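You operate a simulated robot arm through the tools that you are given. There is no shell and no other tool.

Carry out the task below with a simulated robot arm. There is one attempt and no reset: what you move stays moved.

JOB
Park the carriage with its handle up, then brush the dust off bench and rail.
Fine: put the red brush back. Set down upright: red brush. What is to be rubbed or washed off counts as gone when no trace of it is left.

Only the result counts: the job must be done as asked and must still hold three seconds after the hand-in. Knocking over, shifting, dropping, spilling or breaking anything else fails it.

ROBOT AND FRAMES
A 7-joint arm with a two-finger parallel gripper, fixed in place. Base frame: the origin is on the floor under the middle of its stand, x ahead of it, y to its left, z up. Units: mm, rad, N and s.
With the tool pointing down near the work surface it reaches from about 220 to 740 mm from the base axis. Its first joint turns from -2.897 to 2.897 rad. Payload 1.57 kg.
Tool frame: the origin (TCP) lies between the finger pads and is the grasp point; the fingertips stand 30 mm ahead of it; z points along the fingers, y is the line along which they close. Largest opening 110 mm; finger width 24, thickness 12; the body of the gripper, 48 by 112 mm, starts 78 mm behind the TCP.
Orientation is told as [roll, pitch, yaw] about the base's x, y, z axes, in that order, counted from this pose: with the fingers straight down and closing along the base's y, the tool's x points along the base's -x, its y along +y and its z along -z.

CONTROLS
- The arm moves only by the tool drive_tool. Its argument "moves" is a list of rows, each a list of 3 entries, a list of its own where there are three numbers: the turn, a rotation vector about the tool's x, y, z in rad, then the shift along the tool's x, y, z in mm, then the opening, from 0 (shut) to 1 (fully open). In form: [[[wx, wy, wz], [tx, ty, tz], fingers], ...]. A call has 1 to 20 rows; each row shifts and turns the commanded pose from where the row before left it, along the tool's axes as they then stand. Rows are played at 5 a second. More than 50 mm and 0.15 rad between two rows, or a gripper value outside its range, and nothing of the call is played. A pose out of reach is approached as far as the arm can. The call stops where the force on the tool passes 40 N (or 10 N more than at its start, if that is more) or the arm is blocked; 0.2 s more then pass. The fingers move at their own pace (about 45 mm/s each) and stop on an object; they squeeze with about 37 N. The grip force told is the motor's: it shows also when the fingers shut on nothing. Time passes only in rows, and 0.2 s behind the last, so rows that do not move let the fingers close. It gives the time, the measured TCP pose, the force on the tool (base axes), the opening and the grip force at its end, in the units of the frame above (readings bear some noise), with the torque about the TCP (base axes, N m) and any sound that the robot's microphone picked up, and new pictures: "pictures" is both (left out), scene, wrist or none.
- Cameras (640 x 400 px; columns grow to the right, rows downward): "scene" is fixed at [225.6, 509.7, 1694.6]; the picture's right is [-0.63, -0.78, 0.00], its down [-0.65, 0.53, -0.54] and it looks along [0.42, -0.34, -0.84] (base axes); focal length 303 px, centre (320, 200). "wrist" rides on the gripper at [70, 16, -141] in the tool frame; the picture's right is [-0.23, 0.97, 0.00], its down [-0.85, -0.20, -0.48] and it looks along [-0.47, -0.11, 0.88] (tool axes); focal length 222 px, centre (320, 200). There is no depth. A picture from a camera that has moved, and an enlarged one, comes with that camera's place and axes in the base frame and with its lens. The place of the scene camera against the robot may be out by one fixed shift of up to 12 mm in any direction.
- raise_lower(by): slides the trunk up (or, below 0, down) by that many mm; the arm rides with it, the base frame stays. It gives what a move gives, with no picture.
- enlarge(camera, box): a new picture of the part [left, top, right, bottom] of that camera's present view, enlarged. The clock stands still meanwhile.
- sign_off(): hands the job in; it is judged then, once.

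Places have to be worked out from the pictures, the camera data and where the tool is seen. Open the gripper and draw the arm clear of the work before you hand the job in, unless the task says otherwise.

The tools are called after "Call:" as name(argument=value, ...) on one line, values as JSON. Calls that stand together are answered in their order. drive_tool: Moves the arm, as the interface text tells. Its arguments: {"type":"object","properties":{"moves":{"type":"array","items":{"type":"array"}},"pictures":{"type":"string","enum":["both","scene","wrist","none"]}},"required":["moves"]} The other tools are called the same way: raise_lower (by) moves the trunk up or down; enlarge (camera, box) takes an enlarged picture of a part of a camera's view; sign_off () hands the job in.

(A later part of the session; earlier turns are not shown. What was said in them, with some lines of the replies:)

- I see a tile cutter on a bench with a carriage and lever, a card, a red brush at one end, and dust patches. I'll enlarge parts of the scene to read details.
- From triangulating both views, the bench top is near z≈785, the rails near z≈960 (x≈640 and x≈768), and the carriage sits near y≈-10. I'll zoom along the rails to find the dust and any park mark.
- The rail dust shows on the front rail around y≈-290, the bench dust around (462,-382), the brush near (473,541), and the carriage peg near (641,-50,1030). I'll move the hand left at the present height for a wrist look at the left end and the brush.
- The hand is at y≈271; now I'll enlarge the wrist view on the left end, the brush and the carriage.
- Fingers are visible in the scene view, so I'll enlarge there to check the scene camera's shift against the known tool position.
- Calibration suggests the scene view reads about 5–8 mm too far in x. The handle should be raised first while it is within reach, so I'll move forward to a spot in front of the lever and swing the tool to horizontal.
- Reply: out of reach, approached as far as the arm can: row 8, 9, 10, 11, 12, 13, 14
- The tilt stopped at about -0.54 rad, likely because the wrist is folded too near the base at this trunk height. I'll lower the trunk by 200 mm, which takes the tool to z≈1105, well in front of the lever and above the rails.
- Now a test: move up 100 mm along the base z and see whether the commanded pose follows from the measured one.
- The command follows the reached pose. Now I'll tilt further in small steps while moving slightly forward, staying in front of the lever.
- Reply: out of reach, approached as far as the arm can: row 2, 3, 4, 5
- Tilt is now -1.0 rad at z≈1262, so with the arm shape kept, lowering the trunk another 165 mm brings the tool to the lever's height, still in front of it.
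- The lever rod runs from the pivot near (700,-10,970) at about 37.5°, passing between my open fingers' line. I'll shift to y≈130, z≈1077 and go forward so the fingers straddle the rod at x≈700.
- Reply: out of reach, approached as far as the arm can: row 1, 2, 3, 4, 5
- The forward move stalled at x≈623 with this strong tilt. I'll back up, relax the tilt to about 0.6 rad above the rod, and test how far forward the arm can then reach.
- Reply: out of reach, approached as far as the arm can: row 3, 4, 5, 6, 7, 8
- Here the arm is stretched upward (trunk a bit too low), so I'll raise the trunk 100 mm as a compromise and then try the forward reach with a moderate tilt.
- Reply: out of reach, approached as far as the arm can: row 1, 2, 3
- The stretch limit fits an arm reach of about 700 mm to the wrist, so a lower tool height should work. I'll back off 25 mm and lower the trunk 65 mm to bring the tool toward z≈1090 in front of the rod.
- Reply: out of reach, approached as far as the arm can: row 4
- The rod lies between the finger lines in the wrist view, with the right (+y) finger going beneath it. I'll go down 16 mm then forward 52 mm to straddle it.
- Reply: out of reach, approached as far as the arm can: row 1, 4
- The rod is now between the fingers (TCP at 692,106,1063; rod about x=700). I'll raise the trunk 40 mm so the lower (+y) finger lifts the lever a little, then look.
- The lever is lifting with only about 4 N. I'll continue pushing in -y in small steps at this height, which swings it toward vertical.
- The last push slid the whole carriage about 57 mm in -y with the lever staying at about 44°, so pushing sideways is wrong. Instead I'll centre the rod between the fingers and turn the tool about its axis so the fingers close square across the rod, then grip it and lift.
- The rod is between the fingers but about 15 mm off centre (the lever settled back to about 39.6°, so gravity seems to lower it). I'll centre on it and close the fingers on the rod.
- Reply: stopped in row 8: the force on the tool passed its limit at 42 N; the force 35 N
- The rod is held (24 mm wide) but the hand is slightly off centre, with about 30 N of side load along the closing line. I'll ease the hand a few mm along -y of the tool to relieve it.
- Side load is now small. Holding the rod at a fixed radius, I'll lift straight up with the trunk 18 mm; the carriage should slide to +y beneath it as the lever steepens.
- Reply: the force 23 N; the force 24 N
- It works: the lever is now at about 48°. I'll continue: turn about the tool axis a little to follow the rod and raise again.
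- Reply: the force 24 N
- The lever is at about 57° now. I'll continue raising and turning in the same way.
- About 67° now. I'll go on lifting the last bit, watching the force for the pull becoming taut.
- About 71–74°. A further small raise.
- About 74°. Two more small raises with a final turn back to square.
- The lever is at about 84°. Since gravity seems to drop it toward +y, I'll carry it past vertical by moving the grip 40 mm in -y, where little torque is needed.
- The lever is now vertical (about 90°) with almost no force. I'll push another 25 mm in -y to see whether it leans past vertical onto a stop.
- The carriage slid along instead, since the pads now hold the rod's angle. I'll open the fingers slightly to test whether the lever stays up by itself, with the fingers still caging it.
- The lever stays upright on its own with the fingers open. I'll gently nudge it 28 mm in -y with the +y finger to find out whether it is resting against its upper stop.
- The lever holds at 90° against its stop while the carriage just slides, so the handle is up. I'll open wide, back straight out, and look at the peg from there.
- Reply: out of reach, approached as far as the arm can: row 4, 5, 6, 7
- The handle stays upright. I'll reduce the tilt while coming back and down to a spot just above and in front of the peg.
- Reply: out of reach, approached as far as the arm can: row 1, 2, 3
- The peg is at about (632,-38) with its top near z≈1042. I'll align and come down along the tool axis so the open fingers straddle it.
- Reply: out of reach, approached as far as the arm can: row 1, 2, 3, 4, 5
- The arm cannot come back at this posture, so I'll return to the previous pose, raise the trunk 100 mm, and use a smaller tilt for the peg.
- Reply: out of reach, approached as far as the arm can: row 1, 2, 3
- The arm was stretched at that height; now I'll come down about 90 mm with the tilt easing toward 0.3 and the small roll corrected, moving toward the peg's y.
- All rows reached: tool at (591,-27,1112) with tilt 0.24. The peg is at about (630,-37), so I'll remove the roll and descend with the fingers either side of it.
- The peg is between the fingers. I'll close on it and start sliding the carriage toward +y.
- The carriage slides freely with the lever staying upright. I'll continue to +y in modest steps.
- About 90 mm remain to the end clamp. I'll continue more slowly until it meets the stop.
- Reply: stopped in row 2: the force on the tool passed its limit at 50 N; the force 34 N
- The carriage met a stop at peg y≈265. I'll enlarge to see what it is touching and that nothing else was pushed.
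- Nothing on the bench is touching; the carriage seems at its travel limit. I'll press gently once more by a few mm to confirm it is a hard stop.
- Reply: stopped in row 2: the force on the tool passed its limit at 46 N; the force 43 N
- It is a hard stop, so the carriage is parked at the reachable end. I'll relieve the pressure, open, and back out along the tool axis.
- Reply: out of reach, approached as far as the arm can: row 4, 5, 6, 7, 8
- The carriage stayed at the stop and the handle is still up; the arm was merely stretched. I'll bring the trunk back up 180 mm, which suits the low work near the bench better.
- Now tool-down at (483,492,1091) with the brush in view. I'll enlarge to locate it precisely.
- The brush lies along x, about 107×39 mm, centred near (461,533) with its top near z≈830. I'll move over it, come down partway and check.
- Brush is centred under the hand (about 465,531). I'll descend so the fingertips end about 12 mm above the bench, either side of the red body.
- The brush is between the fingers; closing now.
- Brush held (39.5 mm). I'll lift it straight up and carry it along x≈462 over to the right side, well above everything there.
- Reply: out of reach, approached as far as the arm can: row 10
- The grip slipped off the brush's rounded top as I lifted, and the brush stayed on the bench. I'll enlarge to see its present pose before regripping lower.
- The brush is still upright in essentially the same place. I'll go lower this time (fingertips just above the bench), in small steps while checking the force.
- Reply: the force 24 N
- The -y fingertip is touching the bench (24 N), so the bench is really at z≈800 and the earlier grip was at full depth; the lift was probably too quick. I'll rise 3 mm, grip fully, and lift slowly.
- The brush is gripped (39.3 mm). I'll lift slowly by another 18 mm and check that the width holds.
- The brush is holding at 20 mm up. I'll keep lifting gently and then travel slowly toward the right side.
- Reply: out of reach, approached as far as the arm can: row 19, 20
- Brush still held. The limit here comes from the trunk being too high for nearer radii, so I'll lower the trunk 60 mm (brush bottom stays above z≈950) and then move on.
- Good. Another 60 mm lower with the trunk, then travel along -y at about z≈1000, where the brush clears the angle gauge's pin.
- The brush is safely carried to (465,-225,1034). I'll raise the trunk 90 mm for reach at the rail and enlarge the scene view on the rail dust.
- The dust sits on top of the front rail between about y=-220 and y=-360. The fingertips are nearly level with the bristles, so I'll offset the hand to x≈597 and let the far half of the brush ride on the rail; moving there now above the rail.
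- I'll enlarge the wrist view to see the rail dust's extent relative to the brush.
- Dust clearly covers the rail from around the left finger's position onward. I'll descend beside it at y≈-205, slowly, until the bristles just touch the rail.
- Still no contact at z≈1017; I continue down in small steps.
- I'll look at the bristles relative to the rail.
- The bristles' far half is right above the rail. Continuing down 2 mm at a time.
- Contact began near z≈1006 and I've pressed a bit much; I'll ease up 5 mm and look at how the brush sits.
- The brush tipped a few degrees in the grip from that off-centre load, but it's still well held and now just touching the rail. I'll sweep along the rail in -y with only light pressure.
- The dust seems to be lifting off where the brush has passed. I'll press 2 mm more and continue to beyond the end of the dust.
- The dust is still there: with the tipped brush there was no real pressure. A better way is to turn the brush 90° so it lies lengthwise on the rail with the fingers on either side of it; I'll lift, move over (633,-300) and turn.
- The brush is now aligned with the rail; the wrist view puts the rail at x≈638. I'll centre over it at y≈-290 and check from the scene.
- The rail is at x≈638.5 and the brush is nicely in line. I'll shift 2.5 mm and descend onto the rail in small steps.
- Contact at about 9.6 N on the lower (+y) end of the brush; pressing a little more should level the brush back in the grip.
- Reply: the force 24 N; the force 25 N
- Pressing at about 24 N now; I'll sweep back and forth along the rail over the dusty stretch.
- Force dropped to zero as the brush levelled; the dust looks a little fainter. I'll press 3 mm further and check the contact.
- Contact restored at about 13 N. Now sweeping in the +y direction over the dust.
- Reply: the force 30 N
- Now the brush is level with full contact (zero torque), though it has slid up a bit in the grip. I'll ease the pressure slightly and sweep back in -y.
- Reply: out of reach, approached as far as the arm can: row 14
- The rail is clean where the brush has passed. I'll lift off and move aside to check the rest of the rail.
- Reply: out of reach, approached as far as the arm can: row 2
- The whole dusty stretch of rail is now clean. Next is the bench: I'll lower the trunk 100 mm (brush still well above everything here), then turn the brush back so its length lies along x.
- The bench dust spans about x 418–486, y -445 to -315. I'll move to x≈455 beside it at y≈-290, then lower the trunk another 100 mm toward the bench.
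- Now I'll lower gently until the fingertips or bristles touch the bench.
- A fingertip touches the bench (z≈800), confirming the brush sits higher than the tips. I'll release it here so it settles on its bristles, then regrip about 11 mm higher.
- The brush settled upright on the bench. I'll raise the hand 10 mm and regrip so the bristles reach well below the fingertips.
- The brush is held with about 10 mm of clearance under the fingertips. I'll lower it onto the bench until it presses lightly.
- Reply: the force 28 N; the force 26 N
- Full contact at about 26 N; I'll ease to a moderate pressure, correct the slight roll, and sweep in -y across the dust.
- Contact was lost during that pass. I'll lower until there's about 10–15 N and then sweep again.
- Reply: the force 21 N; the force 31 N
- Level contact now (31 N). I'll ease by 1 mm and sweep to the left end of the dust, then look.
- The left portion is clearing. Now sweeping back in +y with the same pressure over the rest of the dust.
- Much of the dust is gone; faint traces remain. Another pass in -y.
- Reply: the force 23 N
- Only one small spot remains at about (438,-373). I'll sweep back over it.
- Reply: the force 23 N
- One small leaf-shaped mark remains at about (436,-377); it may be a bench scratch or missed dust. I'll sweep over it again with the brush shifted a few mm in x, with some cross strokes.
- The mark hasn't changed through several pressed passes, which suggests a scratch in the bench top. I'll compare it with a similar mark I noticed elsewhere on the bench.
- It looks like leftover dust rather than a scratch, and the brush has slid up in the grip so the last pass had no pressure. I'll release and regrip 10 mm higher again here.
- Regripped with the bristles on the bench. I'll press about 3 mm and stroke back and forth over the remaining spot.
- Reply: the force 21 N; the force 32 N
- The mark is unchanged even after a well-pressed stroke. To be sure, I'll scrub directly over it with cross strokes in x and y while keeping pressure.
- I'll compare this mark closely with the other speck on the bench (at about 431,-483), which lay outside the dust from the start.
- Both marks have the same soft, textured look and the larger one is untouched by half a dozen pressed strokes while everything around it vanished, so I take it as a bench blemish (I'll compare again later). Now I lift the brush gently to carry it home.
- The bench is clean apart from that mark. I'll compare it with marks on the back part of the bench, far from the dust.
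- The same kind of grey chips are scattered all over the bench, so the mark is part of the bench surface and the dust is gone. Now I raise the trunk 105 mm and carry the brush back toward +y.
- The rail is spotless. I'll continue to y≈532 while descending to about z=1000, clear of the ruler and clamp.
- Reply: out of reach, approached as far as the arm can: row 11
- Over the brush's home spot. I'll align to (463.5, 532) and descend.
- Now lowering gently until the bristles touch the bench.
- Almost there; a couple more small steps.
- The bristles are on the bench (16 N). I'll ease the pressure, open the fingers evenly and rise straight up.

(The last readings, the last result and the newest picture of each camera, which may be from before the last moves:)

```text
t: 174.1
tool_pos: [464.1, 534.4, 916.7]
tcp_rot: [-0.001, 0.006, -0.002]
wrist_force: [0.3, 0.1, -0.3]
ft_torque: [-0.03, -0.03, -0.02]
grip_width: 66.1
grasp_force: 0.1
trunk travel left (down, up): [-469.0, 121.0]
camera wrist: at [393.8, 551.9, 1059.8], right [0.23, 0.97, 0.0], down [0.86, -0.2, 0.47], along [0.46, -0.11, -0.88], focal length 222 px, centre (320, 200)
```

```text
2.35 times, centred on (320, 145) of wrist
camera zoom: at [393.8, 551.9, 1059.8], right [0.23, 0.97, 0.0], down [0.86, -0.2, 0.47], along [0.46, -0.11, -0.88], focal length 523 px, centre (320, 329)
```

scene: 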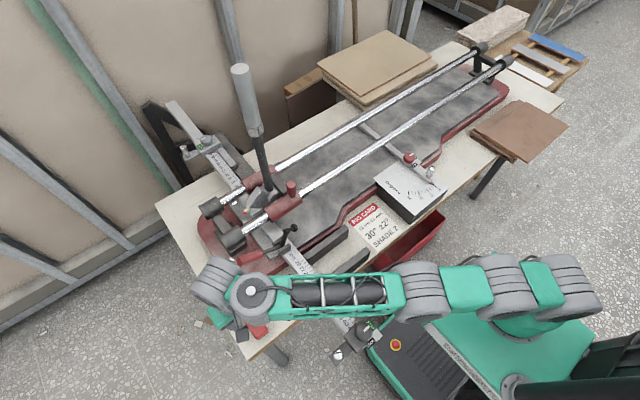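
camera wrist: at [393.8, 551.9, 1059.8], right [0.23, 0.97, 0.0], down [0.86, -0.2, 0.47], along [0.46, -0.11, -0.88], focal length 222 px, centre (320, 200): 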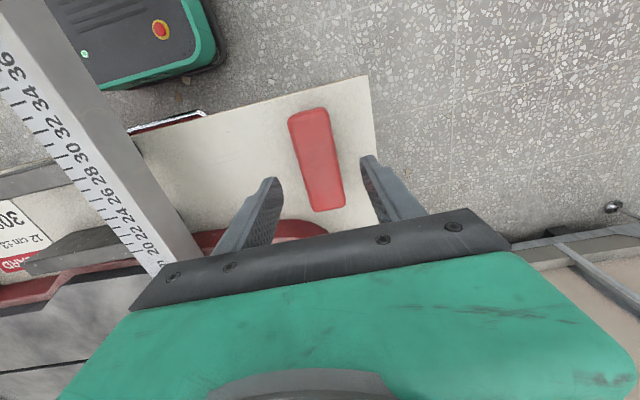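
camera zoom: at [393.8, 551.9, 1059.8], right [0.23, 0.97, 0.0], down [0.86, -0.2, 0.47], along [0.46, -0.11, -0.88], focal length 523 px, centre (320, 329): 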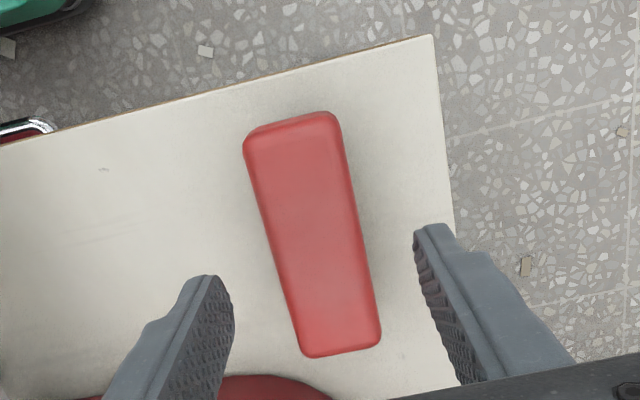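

The brush stands upright at home. I'll retreat upward and back so the scene camera can see everything.

Call:
drive_tool(moves=[[[0, 0, 0], [5, -5, -30], 0.6], [[0, 0, 0], [10, -20, -30], 0.6], [[0, 0, 0], [10, -30, -30], 0.6], [[0, 0, 0], [10, -35, -25], 0.6], [[0, 0, 0], [10, -40, -10], 0.6], [[0, 0, 0], [5, -40, -10], 0.6], [[0, 0, 0], [0, -45, 0], 0.6], [[0, 0, 0], [0, -45, 0], 0.6], [[0, 0, 0], [0, -45, 0], 0.6], [[0, 0, 0], [0, -45, 0], 0.6], [[0, 0, 0], [0, -45, 0], 0.6], [[0, 0, 0], [0, -45, 0], 0.6]], pictures="both")

Call:
enlarge(camera="scene", box=[210, 280, 306, 340])

Call:
enlarge(camera="scene", box=[190, 50, 350, 150])

Call:
enlarge(camera="scene", box=[190, 150, 350, 250])

```text
t: 176.7
tool_pos: [408.3, 102.3, 1044.8]
tcp_rot: [-0.007, 0.028, 0.027]
wrist_force: [0.3, -0.5, 0.8]
ft_torque: [-0.05, -0.03, -0.01]
grip_width: 66.0
grasp_force: 0.1
trunk travel left (down, up): [-469.0, 121.0]
camera wrist: at [339.1, 118.3, 1189.3], right [0.2, 0.98, -0.01], down [0.87, -0.17, 0.46], along [0.44, -0.1, -0.89], focal length 222 px, centre (320, 200)
```

scene: 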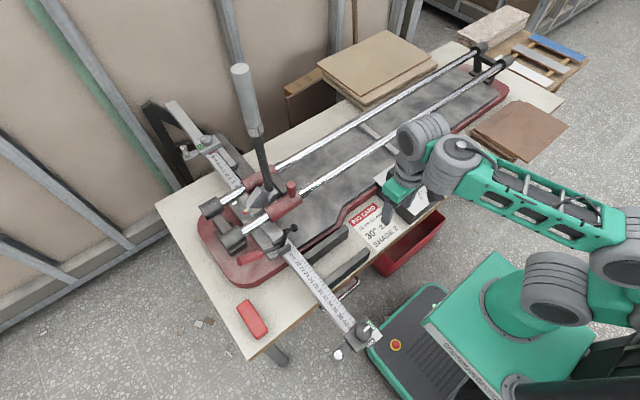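
wrist: 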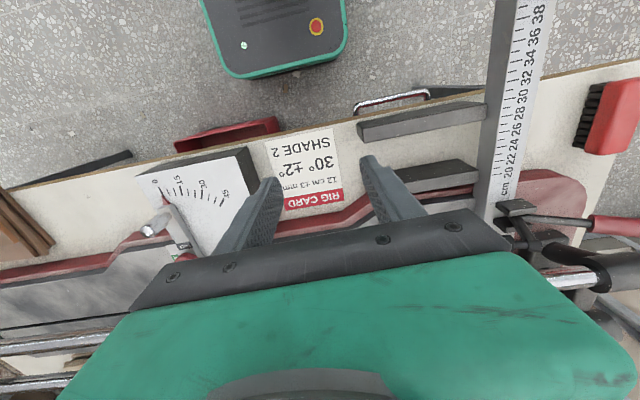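

```text
6.67 times, centred on (258, 310) of scene
camera zoom: at [225.6, 509.7, 1694.6], right [-0.63, -0.78, 0.0], down [-0.65, 0.53, -0.54], along [0.42, -0.34, -0.84], focal length 2018 px, centre (733, -533)
```

zoom: 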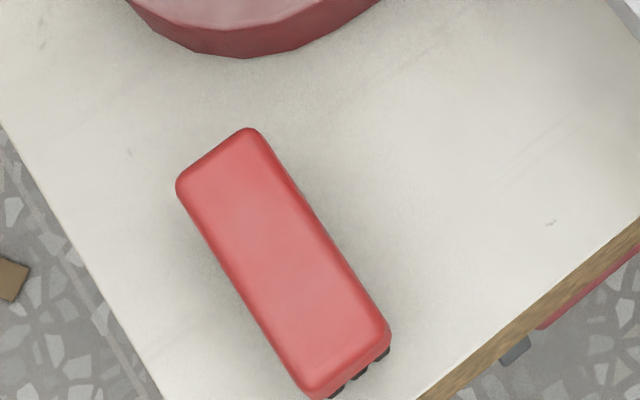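

```text
4.00 times, centred on (270, 100) of scene
camera zoom: at [225.6, 509.7, 1694.6], right [-0.63, -0.78, 0.0], down [-0.65, 0.53, -0.54], along [0.42, -0.34, -0.84], focal length 1211 px, centre (520, 600)
```

zoom: 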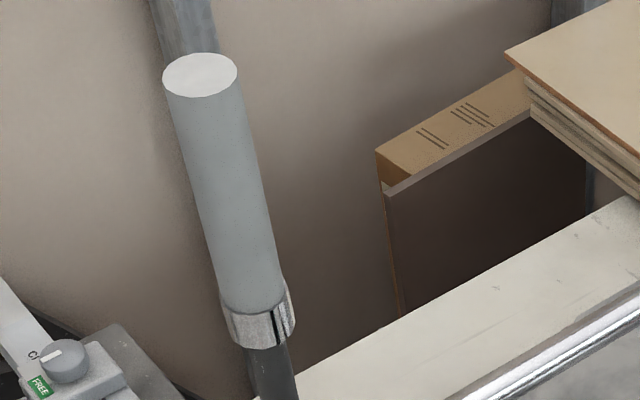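

```text
4.00 times, centred on (270, 200) of scene
camera zoom: at [225.6, 509.7, 1694.6], right [-0.63, -0.78, 0.0], down [-0.65, 0.53, -0.54], along [0.42, -0.34, -0.84], focal length 1211 px, centre (520, 200)
```

zoom: 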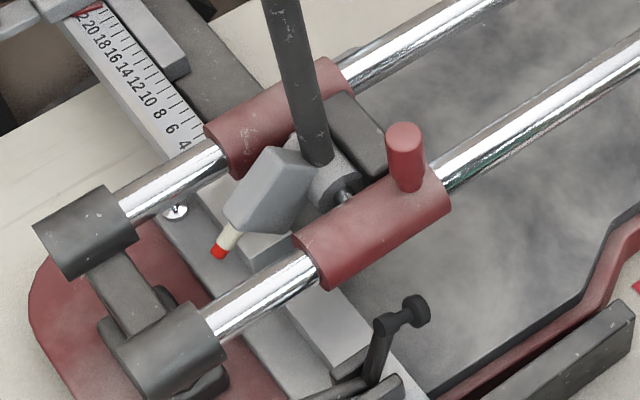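

Brush is back within about 5 mm of its original spot and upright, the handle is vertical and the carriage is still at its stop. I'll move the arm to its starting area and make a last check of everything.

Call:
drive_tool(moves=[[[0, 0, 0], [5, -10, -30], 0.6], [[0, 0, 0], [5, -20, -40], 0.6], [[0, 0, 0], [0, -30, -40], 0.6], [[0, 0, 0], [0, -40, -40], 0.6], [[0, 0, 0], [0, -40, -40], 0.8], [[0, 0, 0], [0, -40, 0], 1], [[0, 0, 0], [0, -10, 0], 1]], pictures="both")

Call:
enlarge(camera="scene", box=[340, 110, 500, 210])

Call:
enlarge(camera="wrist", box=[120, 80, 360, 230])

Call:
enlarge(camera="wrist", box=[400, 20, 640, 170])

```text
refused: row 4 steps farther than a row can; nothing moved
```

```text
4.00 times, centred on (420, 160) of scene
camera zoom: at [225.6, 509.7, 1694.6], right [-0.63, -0.78, 0.0], down [-0.65, 0.53, -0.54], along [0.42, -0.34, -0.84], focal length 1211 px, centre (-80, 360)
```

zoom: 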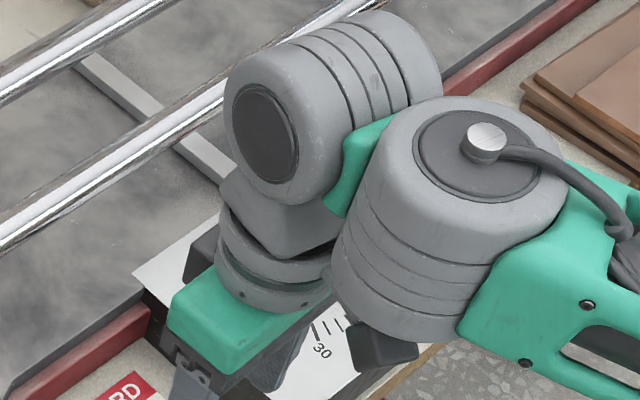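

```text
2.67 times, centred on (240, 155) of wrist
camera zoom: at [339.1, 118.3, 1189.3], right [0.2, 0.98, -0.01], down [0.87, -0.17, 0.46], along [0.44, -0.1, -0.89], focal length 592 px, centre (533, 320)
```

zoom: 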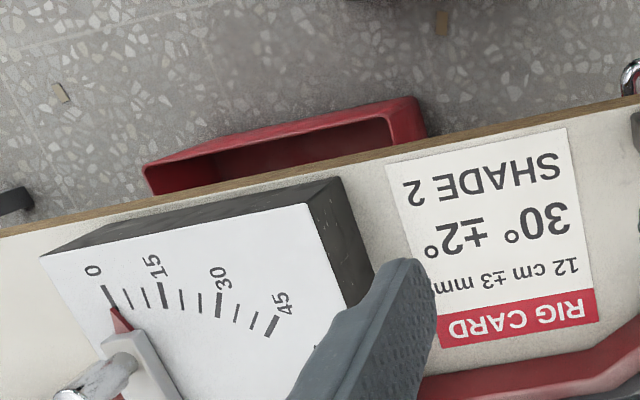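

```text
2.67 times, centred on (520, 95) of wrist
camera zoom: at [339.1, 118.3, 1189.3], right [0.2, 0.98, -0.01], down [0.87, -0.17, 0.46], along [0.44, -0.1, -0.89], focal length 592 px, centre (-213, 480)
```

zoom: 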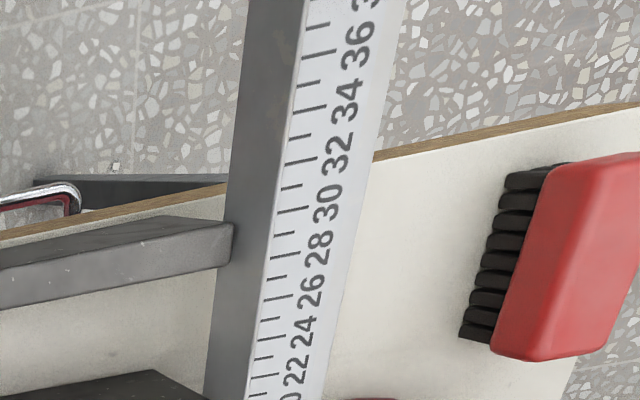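

The pointer still sits at 0 and the brush is upright. That last move was refused for too large a step, so I'll repeat it with smaller ones.

Call:
drive_tool(moves=[[[0, 0, 0], [5, -10, -25], 0.6], [[0, 0, 0], [5, -15, -30], 0.6], [[0, 0, 0], [0, -20, -30], 0.6], [[0, 0, 0], [0, -25, -30], 0.6], [[0, 0, 0], [0, -25, -30], 0.8], [[0, 0, 0], [0, -35, -20], 1], [[0, 0, 0], [0, -35, 0], 1], [[0, 0, 0], [0, -25, 0], 1]], pictures="both")

Call:
enlarge(camera="scene", box=[370, 90, 530, 190])

Call:
enlarge(camera="wrist", box=[120, 80, 360, 230])

```text
t: 178.5
tool_pos: [407.0, -96.3, 1214.8]
tcp_rot: [0.002, 0.006, -0.001]
wrist_force: [-0.4, 0.3, 0.2]
ft_torque: [-0.01, -0.06, -0.01]
grip_width: 109.9
grasp_force: 0.0
trunk travel left (down, up): [-469.0, 121.0]
camera wrist: at [335.9, -79.1, 1357.2], right [0.23, 0.97, 0.0], down [0.86, -0.2, 0.47], along [0.46, -0.11, -0.88], focal length 222 px, centre (320, 200)
```

scene: 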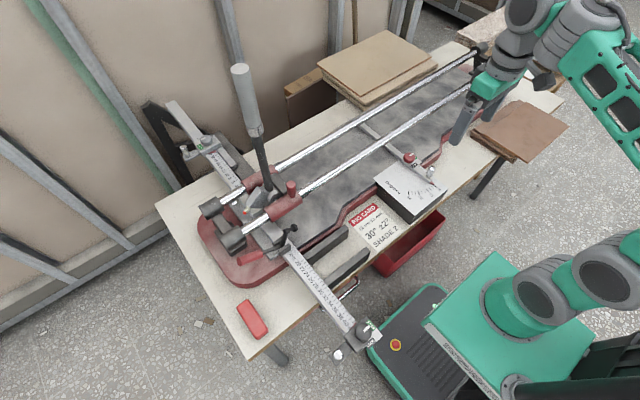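
wrist: 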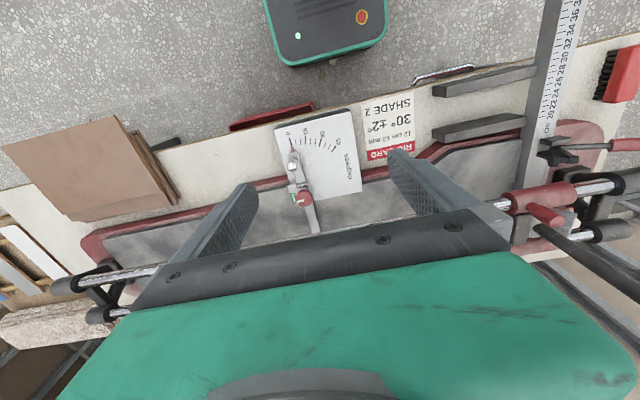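

```text
4.00 times, centred on (450, 140) of scene
camera zoom: at [225.6, 509.7, 1694.6], right [-0.63, -0.78, 0.0], down [-0.65, 0.53, -0.54], along [0.42, -0.34, -0.84], focal length 1211 px, centre (-200, 440)
```

zoom: 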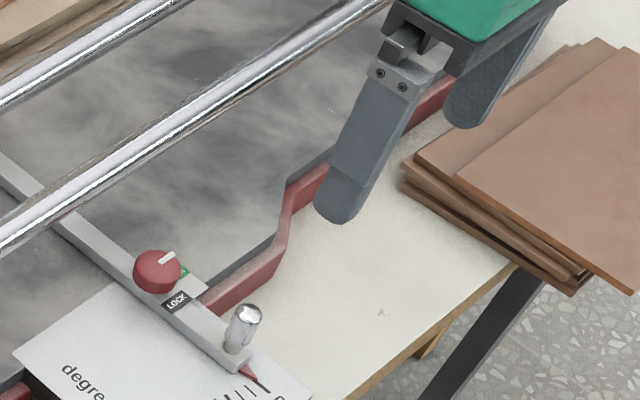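

```text
2.67 times, centred on (240, 155) of wrist
camera zoom: at [335.9, -79.1, 1357.2], right [0.23, 0.97, 0.0], down [0.86, -0.2, 0.47], along [0.46, -0.11, -0.88], focal length 592 px, centre (533, 320)
```

zoom: 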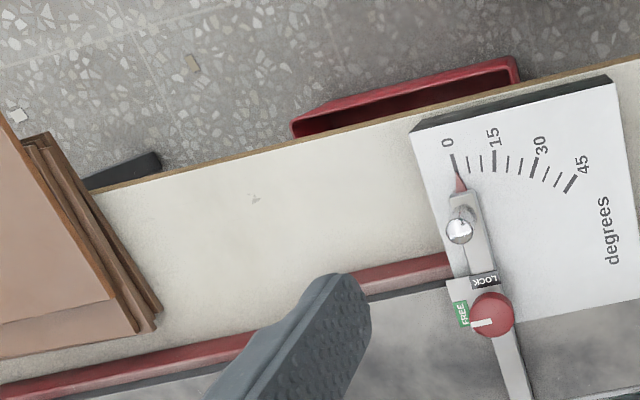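

All clean from both cameras. One last close look at the swept bench area for any faint leftover dust.

Call:
enlarge(camera="wrist", box=[165, 125, 277, 195])

Call:
enlarge(camera="scene", box=[435, 140, 499, 180])

Call:
enlarge(camera="scene", box=[395, 80, 475, 130])

```text
5.71 times, centred on (221, 160) of wrist
camera zoom: at [335.9, -79.1, 1357.2], right [0.23, 0.97, 0.0], down [0.86, -0.2, 0.47], along [0.46, -0.11, -0.88], focal length 1269 px, centre (886, 429)
```

zoom: 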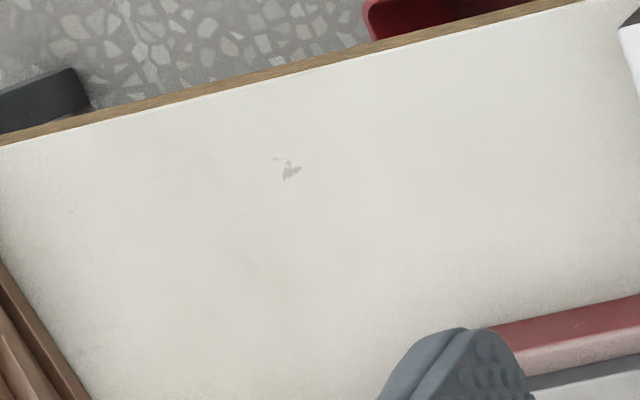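

```text
10.00 times, centred on (467, 160) of scene
camera zoom: at [225.6, 509.7, 1694.6], right [-0.63, -0.78, 0.0], down [-0.65, 0.53, -0.54], along [0.42, -0.34, -0.84], focal length 3028 px, centre (-1150, 600)
```

zoom: 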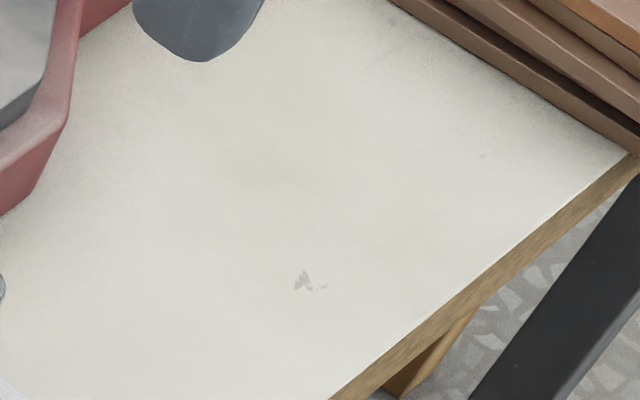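

```text
8.00 times, centred on (435, 105) of scene
camera zoom: at [225.6, 509.7, 1694.6], right [-0.63, -0.78, 0.0], down [-0.65, 0.53, -0.54], along [0.42, -0.34, -0.84], focal length 2422 px, centre (-600, 960)
```

zoom: 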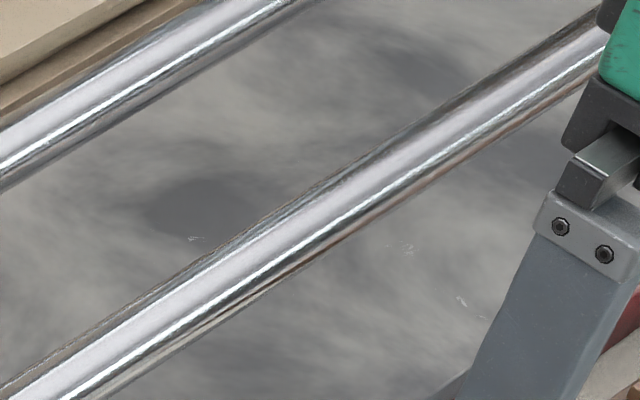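

The carriage is at its end stop with the handle upright. The rail and bench show no dust; I judge the one grey mark left on the bench to be a surface chip like the others on it. The brush stands upright about 5 mm from where it started, the gripper is open and the arm is clear, so I'm handing the job in.

Call:
sign_off()

```text
The job is handed in.
```

I parked the carriage with its handle up, brushed the dust off the bench and rail, and put the red brush back upright. The job is handed in; I don't have the verdict.

- **Carriage:** it is at its travel stop at the left (+y) end, the only end the arm could reach. The handle is vertical and stayed up on its own. Nothing on the machine marks a park position, so taking this end as "parked" is my reading.
- **Rail:** the dusty stretch of the front rail is clean in the final close-up.
- **Bench:** the dust patch is gone. One grey mark about 10 mm across remains near (436, -377). It did not change over repeated pressed strokes, and similar chips appear elsewhere on the bench. I therefore took it to be part of the surface; if it is dust, the bench would not count as clean.
- **Brush:** it stands upright about 5 mm from where it started. It slipped out of the grip on the first lift and stayed upright. It also slid up in the grip during brushing, so I set it down on the bench twice to regrip.

I saw nothing else moved. The gripper is open and the arm is clear of the work.
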